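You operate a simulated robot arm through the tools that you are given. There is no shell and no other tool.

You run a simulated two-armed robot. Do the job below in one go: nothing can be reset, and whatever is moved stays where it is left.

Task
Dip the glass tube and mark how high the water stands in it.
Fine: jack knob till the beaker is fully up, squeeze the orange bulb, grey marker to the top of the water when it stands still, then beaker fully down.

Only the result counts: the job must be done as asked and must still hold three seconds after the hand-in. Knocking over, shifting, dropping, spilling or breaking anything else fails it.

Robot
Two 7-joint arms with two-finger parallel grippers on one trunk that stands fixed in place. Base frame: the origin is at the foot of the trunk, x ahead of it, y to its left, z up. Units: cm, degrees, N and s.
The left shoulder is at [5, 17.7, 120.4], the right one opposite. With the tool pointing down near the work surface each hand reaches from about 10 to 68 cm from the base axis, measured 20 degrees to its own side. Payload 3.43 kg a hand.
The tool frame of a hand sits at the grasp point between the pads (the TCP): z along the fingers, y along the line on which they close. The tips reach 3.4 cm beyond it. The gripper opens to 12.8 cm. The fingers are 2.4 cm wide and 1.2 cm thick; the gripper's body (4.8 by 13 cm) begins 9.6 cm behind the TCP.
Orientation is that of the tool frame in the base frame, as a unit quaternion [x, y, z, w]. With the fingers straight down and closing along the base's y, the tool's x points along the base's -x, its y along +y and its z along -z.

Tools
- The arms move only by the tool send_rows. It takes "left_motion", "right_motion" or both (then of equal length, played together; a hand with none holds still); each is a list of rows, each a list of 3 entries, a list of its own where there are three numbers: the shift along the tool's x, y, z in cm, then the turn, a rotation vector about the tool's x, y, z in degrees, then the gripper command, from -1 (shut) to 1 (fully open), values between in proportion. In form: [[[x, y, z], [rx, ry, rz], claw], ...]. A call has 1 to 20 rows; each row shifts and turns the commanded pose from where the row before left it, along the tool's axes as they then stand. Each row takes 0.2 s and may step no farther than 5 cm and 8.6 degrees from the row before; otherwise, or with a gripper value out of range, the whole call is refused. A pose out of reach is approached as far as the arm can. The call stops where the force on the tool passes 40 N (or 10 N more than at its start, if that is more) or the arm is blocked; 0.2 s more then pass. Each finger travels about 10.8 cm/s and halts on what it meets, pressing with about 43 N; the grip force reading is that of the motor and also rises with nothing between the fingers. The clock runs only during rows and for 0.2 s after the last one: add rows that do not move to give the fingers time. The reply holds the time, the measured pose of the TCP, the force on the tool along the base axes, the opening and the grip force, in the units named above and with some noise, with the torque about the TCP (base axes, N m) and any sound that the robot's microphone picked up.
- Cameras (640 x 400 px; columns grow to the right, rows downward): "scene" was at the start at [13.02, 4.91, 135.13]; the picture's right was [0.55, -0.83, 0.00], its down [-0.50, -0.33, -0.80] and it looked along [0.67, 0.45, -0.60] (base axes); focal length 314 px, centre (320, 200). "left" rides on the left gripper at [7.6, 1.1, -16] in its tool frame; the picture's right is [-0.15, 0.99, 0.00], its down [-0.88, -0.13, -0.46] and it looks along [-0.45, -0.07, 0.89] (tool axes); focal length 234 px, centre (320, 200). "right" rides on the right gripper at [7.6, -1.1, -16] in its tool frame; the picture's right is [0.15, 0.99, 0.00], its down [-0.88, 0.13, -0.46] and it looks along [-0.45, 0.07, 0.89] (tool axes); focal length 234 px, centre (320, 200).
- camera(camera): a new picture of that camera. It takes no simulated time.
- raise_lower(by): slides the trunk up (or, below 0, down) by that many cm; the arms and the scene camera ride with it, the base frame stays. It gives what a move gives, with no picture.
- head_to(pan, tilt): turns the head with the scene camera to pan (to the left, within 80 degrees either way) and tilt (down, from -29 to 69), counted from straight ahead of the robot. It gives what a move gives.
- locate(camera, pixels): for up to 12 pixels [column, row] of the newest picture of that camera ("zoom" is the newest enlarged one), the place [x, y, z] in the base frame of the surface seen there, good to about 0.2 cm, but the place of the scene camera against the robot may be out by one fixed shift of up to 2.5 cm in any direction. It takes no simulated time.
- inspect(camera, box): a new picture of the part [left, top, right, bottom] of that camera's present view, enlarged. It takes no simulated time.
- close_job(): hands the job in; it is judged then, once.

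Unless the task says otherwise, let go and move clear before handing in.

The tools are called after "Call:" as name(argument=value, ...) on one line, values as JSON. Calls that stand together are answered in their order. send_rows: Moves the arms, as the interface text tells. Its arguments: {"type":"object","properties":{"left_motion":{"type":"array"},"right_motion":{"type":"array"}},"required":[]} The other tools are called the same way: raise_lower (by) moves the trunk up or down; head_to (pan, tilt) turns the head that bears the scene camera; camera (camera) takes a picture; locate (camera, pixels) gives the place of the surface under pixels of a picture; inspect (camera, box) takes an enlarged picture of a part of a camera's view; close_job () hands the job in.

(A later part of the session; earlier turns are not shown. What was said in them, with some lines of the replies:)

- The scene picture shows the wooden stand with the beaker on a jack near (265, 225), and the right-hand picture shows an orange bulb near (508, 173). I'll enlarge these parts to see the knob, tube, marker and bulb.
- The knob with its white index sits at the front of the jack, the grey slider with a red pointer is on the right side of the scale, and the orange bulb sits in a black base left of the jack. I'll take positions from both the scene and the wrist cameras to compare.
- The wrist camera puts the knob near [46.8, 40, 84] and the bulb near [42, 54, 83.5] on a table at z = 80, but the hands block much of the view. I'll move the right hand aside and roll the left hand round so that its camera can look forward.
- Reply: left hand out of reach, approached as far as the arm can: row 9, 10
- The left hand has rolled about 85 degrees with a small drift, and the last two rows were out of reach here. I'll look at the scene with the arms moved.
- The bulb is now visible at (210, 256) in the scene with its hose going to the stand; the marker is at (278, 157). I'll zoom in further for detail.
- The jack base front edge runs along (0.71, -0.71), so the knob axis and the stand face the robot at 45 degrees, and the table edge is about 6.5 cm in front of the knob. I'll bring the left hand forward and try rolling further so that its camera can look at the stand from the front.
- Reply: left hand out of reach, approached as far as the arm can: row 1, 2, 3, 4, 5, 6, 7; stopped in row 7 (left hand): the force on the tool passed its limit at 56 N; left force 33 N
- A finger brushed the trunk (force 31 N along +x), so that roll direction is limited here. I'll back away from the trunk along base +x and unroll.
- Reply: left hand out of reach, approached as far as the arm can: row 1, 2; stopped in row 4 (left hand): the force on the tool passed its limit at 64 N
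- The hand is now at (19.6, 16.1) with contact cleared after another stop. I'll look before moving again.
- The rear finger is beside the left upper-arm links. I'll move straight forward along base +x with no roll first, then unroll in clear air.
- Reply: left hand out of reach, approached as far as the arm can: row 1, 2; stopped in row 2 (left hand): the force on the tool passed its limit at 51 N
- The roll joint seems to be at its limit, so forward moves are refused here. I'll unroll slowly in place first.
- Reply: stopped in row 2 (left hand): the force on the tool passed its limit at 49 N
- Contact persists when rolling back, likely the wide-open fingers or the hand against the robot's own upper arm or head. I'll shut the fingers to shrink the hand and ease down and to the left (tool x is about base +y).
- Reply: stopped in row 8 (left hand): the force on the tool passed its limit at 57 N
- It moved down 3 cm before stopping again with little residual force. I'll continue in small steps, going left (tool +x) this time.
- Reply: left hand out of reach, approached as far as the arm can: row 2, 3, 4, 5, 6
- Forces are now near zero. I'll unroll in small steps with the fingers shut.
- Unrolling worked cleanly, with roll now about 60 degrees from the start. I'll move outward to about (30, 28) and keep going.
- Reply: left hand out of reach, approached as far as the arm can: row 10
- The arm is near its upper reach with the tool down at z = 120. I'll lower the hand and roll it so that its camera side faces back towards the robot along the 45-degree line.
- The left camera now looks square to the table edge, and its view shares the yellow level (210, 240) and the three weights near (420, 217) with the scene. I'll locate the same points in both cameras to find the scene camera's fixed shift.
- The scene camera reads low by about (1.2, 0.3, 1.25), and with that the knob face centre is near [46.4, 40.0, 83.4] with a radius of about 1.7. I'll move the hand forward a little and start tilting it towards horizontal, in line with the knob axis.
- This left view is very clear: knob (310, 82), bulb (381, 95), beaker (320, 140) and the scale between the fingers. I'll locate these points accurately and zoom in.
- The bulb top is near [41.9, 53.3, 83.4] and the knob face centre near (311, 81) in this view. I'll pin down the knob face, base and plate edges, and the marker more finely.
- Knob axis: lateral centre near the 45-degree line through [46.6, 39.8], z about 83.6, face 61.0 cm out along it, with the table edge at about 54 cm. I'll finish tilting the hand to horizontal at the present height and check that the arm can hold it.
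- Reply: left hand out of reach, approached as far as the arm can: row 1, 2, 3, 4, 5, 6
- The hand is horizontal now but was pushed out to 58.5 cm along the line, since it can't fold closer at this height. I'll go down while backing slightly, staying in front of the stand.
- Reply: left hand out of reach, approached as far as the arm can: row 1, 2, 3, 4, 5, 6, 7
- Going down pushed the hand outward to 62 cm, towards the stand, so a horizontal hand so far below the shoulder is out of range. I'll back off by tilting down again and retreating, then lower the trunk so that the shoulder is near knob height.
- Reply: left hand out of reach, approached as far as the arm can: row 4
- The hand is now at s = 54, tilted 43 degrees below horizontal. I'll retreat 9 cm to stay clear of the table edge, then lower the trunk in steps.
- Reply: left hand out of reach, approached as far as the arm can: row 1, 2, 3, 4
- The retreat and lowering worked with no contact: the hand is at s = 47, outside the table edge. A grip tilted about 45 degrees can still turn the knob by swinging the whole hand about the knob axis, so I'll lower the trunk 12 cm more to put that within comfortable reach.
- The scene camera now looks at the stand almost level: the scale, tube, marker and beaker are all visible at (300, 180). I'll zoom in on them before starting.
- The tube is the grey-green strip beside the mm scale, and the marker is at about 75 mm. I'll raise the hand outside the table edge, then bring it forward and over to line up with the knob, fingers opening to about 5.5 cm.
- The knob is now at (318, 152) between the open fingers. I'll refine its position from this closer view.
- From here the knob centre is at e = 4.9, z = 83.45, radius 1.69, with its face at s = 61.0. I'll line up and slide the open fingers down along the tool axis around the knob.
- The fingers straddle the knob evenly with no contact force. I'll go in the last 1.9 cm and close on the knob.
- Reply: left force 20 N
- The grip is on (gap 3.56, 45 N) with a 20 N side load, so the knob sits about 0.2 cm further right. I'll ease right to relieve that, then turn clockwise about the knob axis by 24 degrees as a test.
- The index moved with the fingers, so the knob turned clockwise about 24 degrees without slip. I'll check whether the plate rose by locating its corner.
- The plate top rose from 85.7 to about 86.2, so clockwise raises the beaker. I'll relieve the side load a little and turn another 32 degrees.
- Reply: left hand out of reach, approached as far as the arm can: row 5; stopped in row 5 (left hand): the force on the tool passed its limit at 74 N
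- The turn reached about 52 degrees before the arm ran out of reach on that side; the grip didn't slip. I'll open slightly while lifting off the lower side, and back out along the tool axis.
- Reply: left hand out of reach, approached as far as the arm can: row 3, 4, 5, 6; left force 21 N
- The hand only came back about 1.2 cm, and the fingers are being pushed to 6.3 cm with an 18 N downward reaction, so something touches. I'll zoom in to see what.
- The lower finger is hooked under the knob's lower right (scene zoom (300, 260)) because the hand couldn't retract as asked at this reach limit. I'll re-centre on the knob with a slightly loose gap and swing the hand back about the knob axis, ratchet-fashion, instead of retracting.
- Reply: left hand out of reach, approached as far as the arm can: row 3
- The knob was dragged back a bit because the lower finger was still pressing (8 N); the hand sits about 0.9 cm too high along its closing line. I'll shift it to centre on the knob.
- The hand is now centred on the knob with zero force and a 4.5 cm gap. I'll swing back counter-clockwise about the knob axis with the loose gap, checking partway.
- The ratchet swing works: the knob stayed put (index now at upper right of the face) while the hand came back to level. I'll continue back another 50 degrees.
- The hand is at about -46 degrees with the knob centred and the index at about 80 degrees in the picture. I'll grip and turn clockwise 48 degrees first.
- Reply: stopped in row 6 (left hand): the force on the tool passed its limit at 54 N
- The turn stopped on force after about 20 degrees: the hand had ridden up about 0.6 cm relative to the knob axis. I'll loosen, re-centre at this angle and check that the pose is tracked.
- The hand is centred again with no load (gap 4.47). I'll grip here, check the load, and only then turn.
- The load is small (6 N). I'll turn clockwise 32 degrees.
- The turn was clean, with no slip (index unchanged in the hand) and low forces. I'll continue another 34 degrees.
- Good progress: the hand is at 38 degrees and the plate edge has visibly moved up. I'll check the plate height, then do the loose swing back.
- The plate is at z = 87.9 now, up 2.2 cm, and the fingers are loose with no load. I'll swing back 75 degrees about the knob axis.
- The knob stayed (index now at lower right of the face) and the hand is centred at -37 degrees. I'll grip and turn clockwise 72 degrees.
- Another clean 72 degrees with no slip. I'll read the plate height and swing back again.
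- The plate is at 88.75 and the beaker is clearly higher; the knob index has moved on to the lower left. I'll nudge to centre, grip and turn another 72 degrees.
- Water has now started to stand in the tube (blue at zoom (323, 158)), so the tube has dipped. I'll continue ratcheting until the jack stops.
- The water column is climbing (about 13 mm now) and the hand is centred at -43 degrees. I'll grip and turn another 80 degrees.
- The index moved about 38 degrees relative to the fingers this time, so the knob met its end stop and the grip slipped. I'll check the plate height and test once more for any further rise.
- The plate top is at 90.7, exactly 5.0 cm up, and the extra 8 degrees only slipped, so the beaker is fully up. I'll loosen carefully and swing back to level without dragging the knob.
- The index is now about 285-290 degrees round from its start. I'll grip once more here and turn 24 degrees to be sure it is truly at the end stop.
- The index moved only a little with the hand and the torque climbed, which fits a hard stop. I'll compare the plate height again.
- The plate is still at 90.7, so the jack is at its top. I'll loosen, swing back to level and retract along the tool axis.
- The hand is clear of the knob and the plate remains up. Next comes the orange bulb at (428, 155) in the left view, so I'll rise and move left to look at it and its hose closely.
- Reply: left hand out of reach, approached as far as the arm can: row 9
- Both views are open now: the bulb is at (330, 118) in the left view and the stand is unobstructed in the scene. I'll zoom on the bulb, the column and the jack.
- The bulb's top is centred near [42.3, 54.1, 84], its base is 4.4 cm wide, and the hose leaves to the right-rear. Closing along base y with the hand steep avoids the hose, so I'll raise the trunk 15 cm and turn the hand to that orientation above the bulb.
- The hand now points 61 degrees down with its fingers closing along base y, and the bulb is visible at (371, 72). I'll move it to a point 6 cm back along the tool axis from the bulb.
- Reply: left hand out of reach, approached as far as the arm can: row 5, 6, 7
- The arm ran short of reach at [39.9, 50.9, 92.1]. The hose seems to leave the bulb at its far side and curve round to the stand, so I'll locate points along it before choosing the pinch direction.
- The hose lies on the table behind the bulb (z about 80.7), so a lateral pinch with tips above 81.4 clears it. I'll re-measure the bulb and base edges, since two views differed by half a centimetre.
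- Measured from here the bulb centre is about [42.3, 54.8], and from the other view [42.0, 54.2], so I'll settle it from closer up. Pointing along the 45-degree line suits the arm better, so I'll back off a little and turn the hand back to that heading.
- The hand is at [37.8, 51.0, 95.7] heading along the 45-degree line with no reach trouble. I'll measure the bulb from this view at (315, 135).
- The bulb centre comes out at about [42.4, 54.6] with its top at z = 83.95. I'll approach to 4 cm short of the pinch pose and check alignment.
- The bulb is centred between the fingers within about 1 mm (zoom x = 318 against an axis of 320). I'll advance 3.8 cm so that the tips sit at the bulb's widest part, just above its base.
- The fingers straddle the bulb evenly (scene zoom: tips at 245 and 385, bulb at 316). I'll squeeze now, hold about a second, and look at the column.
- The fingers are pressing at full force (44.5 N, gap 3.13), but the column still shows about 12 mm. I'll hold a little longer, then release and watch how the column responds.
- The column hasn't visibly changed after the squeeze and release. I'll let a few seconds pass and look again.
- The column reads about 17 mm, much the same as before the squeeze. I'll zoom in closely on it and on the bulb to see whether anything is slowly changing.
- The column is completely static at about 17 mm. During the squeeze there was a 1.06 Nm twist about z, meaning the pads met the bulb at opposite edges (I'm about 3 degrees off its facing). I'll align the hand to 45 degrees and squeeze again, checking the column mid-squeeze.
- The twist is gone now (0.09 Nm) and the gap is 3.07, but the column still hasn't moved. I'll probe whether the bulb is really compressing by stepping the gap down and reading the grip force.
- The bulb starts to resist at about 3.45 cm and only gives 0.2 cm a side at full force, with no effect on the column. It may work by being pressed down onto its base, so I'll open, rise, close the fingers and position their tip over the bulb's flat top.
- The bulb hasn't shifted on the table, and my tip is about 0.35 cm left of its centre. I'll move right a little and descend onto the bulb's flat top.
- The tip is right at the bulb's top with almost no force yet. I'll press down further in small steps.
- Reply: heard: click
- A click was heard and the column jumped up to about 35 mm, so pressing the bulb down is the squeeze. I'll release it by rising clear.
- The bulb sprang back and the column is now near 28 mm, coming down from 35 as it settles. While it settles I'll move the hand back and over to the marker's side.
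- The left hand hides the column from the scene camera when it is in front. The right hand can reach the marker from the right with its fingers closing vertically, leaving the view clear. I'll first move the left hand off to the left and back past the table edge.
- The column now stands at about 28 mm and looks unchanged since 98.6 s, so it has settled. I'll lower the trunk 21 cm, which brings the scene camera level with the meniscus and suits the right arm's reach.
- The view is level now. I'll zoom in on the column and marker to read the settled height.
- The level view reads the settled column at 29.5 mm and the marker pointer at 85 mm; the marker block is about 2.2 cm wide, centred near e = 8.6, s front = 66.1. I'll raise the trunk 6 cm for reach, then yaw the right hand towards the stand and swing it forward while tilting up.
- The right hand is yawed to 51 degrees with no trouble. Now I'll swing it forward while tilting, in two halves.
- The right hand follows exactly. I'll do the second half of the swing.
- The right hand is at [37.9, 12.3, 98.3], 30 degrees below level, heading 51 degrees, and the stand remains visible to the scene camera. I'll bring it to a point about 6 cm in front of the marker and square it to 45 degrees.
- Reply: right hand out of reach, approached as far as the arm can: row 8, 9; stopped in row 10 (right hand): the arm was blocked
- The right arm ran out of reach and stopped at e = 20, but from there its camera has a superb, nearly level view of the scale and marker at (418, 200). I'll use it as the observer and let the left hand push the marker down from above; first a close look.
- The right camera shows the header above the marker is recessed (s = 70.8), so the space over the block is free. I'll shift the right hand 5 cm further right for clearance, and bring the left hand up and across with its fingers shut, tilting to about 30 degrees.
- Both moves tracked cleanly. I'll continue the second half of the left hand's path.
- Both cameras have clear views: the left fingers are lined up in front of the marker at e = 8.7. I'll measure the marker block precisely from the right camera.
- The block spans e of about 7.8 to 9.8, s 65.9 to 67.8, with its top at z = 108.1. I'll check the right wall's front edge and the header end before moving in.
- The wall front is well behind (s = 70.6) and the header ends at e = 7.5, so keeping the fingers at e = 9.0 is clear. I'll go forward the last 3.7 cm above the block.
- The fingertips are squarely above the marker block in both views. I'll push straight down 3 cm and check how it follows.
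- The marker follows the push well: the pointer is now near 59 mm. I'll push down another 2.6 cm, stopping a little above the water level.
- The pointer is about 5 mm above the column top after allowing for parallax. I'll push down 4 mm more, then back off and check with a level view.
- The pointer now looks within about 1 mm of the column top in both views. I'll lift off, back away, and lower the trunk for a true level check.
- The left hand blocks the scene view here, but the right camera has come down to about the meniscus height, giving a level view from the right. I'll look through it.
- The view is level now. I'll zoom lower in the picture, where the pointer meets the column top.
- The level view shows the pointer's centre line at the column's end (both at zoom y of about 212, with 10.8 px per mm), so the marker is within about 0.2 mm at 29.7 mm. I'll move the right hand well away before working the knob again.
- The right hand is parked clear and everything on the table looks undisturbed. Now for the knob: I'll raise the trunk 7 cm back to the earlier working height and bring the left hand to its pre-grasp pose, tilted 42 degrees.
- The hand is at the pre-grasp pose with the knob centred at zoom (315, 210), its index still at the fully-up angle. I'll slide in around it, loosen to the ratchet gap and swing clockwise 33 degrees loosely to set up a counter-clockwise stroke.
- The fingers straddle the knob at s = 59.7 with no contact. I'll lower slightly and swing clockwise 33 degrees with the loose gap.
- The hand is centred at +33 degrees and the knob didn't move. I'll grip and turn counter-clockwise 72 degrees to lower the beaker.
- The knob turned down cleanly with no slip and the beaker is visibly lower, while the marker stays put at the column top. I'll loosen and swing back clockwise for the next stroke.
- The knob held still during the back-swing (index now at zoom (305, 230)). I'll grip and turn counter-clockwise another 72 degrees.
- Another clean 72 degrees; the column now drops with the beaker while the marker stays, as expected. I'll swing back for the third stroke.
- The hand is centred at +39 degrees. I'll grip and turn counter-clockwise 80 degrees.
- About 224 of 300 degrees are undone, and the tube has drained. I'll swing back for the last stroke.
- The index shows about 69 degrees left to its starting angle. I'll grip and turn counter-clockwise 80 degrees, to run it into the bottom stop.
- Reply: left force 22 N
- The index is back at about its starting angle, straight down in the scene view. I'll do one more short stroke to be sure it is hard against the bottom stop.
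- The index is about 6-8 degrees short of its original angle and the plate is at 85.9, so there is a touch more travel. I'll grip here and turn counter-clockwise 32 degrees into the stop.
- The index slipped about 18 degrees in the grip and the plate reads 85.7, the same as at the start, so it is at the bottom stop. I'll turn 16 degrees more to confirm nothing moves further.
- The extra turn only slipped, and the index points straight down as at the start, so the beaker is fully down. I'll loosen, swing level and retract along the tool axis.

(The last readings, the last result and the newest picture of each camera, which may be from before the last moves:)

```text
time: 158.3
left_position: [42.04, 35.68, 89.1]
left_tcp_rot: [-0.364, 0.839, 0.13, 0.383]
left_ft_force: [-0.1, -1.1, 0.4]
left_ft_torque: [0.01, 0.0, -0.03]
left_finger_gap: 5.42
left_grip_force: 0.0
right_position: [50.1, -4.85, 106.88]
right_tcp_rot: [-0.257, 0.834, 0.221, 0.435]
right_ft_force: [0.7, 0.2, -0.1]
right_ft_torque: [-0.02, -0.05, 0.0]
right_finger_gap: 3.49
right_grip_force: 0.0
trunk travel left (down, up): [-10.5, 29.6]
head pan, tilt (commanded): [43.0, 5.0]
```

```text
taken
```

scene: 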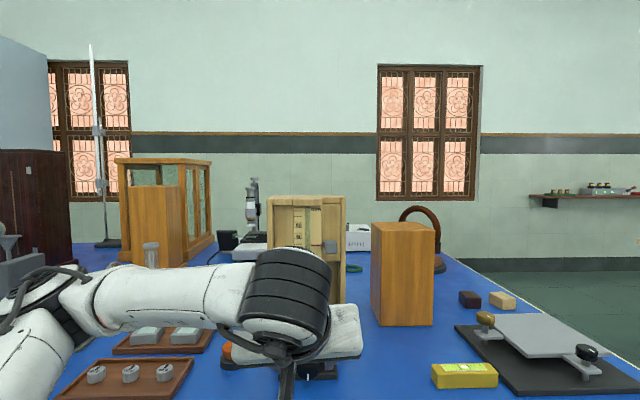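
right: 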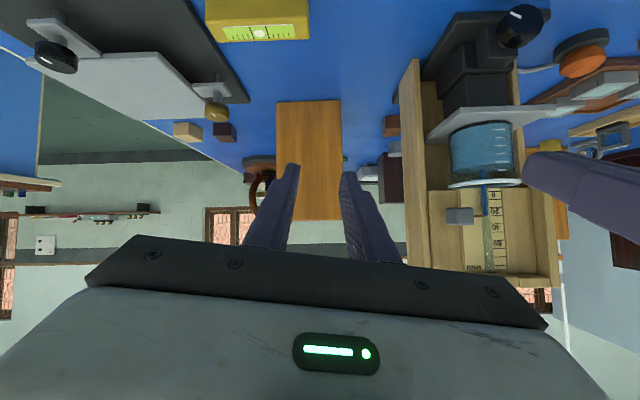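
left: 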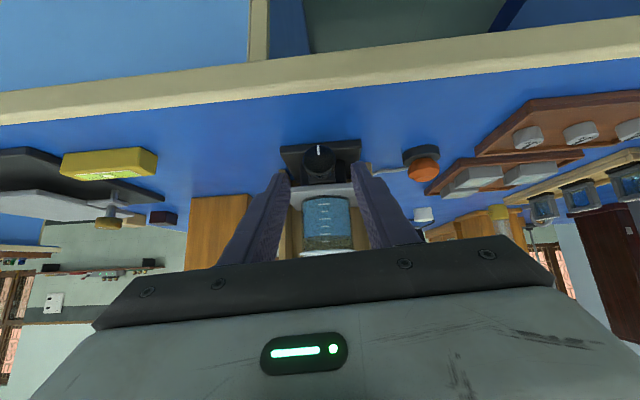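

The hand is clear of the knob, whose index is at its original place. I'll take the left hand up, back and left out of the way.

Call:
send_rows(left_motion=[[[-1.97, 0, -1.79], [0, 0, 0], -0.15], [[-1.97, 0, -1.79], [0, 0, 0], -0.15], [[-1.97, 0, -1.79], [0, 0, 0], -0.15], [[0.9, 2, -1], [0, 0, 0], -0.15], [[0.9, 3, -1], [0, 0, 0], -0.15], [[0.9, 3, -1], [0, 0, 0], -0.15], [[0.9, 3, -1], [0, 0, 0], -0.15], [[0.9, 2, -1], [0, 0, 0], -0.15]])

Call:
camera(camera="scene")

Call:
inspect(camera="scene", box=[240, 185, 370, 385])

Call:
inspect(camera="scene", box=[285, 200, 345, 250])

```text
time: 160.1
left_position: [31.8, 38.53, 95.65]
left_tcp_rot: [-0.363, 0.84, 0.13, 0.383]
left_ft_force: [0.0, 0.1, -1.1]
left_ft_torque: [0.01, -0.02, 0.01]
left_finger_gap: 5.43
left_grip_force: 0.0
left hand out of reach, approached as far as the arm can: row 7, 8
right_position: [50.13, -4.82, 106.7]
right_tcp_rot: [-0.259, 0.834, 0.223, 0.433]
right_ft_force: [0.2, -0.4, -0.1]
right_ft_torque: [-0.04, 0.01, -0.05]
right_finger_gap: 3.52
right_grip_force: 0.1
trunk travel left (down, up): [-10.5, 29.6]
head pan, tilt (commanded): [43.0, 5.0]
```

```text
taken
```

scene: 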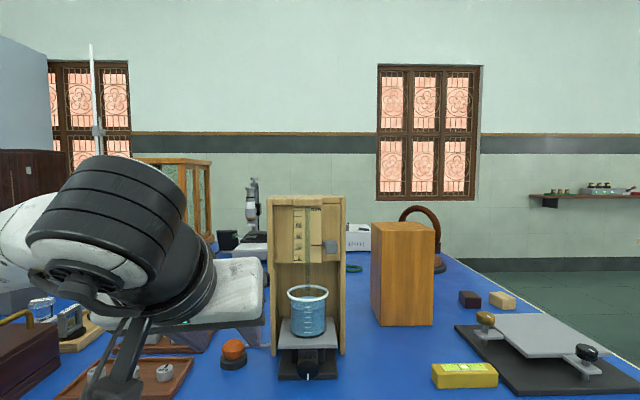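

```text
2.00 times, centred on (305, 285) of scene
```

zoom: 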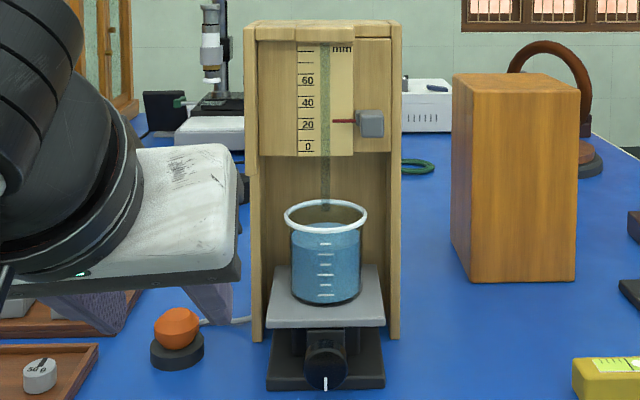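

```text
8.00 times, centred on (315, 225) of scene
```

zoom: 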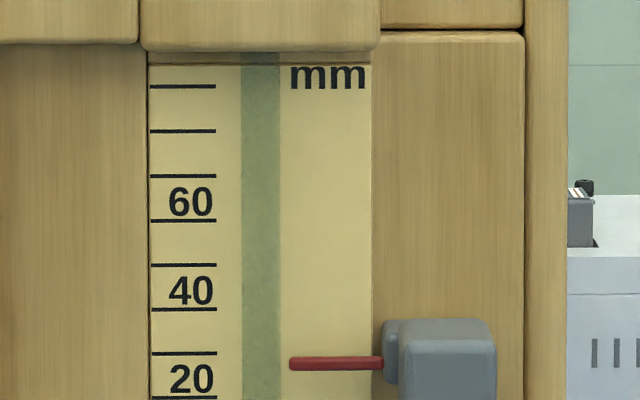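

The end state looks right: beaker down, knob index straight down, and the marker still reading as when set. I'll raise the trunk a little for a last overall check that nothing else was disturbed.

Call:
raise_lower(by=20)

Call:
head_to(pan=38, tilt=32)

Call:
camera(camera="scene")

Call:
camera(camera="left")

```text
time: 162.3
left_position: [31.87, 38.55, 115.6]
left_tcp_rot: [-0.363, 0.84, 0.129, 0.383]
left_ft_force: [-0.4, -0.2, 0.1]
left_ft_torque: [-0.02, -0.02, 0.07]
left_finger_gap: 5.45
left_grip_force: 0.1
right_position: [50.11, -4.76, 126.66]
right_tcp_rot: [-0.259, 0.834, 0.222, 0.433]
right_ft_force: [-0.1, -0.7, -0.2]
right_ft_torque: [0.03, 0.01, -0.02]
right_finger_gap: 3.51
right_grip_force: 0.1
trunk travel left (down, up): [-30.5, 9.6]
head pan, tilt (commanded): [43.0, 5.0]
```

```text
time: 163.2
left_position: [31.69, 38.57, 115.74]
left_tcp_rot: [-0.363, 0.839, 0.129, 0.383]
left_ft_force: [-0.6, -0.3, -0.2]
left_ft_torque: [0.01, -0.02, -0.01]
left_finger_gap: 5.44
left_grip_force: 0.1
right_position: [50.21, -4.79, 126.85]
right_tcp_rot: [-0.258, 0.834, 0.222, 0.434]
right_ft_force: [-0.2, 0.6, 0.3]
right_ft_torque: [0.02, -0.03, -0.01]
right_finger_gap: 3.52
right_grip_force: 0.2
trunk travel left (down, up): [-30.5, 9.6]
head pan, tilt (commanded): [38.0, 32.0]
```

```text
taken
```

scene: 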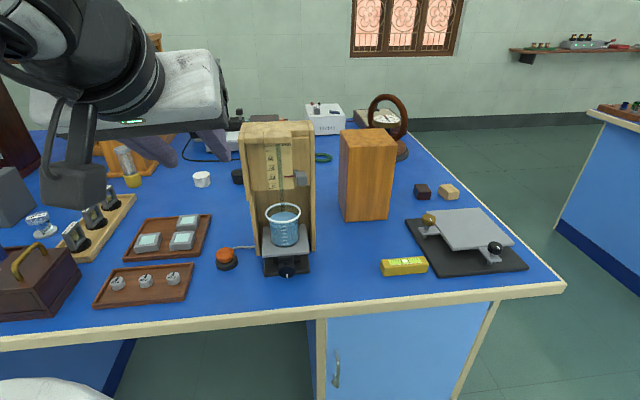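

```text
taken
```

left: 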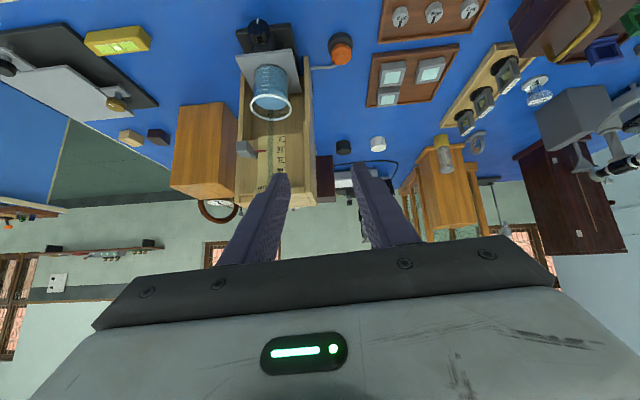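

All the other objects stand as they did at the start. I'll do one last reading of the plate height and the marker from the left camera.

Call:
inspect(camera="left", box=[225, 10, 325, 85])

Call:
locate(camera="left", pixels=[[242, 60], [294, 52], [250, 60], [285, 54], [246, 148], [258, 22]])

```text
5.33 times, centred on (275, 48) of left
```

zoom: 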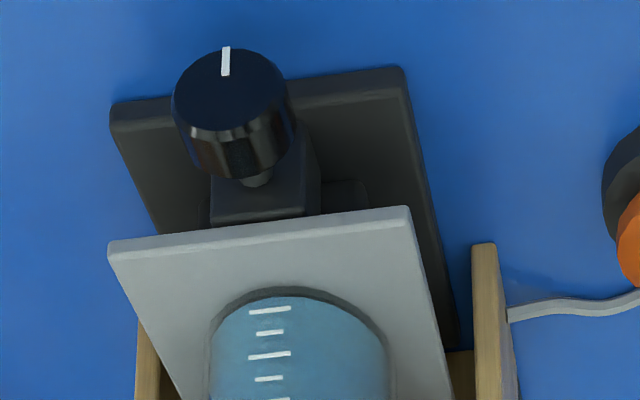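

```text
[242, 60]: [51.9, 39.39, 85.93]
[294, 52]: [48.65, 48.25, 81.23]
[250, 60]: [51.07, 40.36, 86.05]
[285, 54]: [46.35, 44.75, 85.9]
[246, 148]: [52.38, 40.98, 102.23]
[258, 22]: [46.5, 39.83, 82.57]
```

The plate reads 85.9 in a view that also reads the marker 0.2 cm high, so it matches its start height, and the knob index is back at its original angle. The marker is set at the still water level, the beaker is fully down, and both hands are clear, so I'm handing in.

Call:
close_job()

```text
The job is handed in.
```

I've dipped the tube, marked the water level and handed the job in; the result of the judging hasn't come back to me.

- **Beaker up:** I turned the knob clockwise until it met its stop. The plate rose 5.0 cm.
- **Bulb:** Pinching it from the sides did nothing. Pressing it down gave a click and the column jumped to about 35 mm, then settled.
- **Marker:** The water stood still at about 29.7 mm. In a level view, the marker's pointer is within about 0.2 mm of the top of the water.
- **Beaker down:** I turned the knob back until it met the bottom stop. The plate is at its starting height, within the measuring error, and the knob's index points straight down as at the start.

Early on, the left hand bumped the robot's own trunk and arm while I was finding its reach, away from the table. In the last overview picture nothing else looked moved or spilled. Both hands are clear of the stand.
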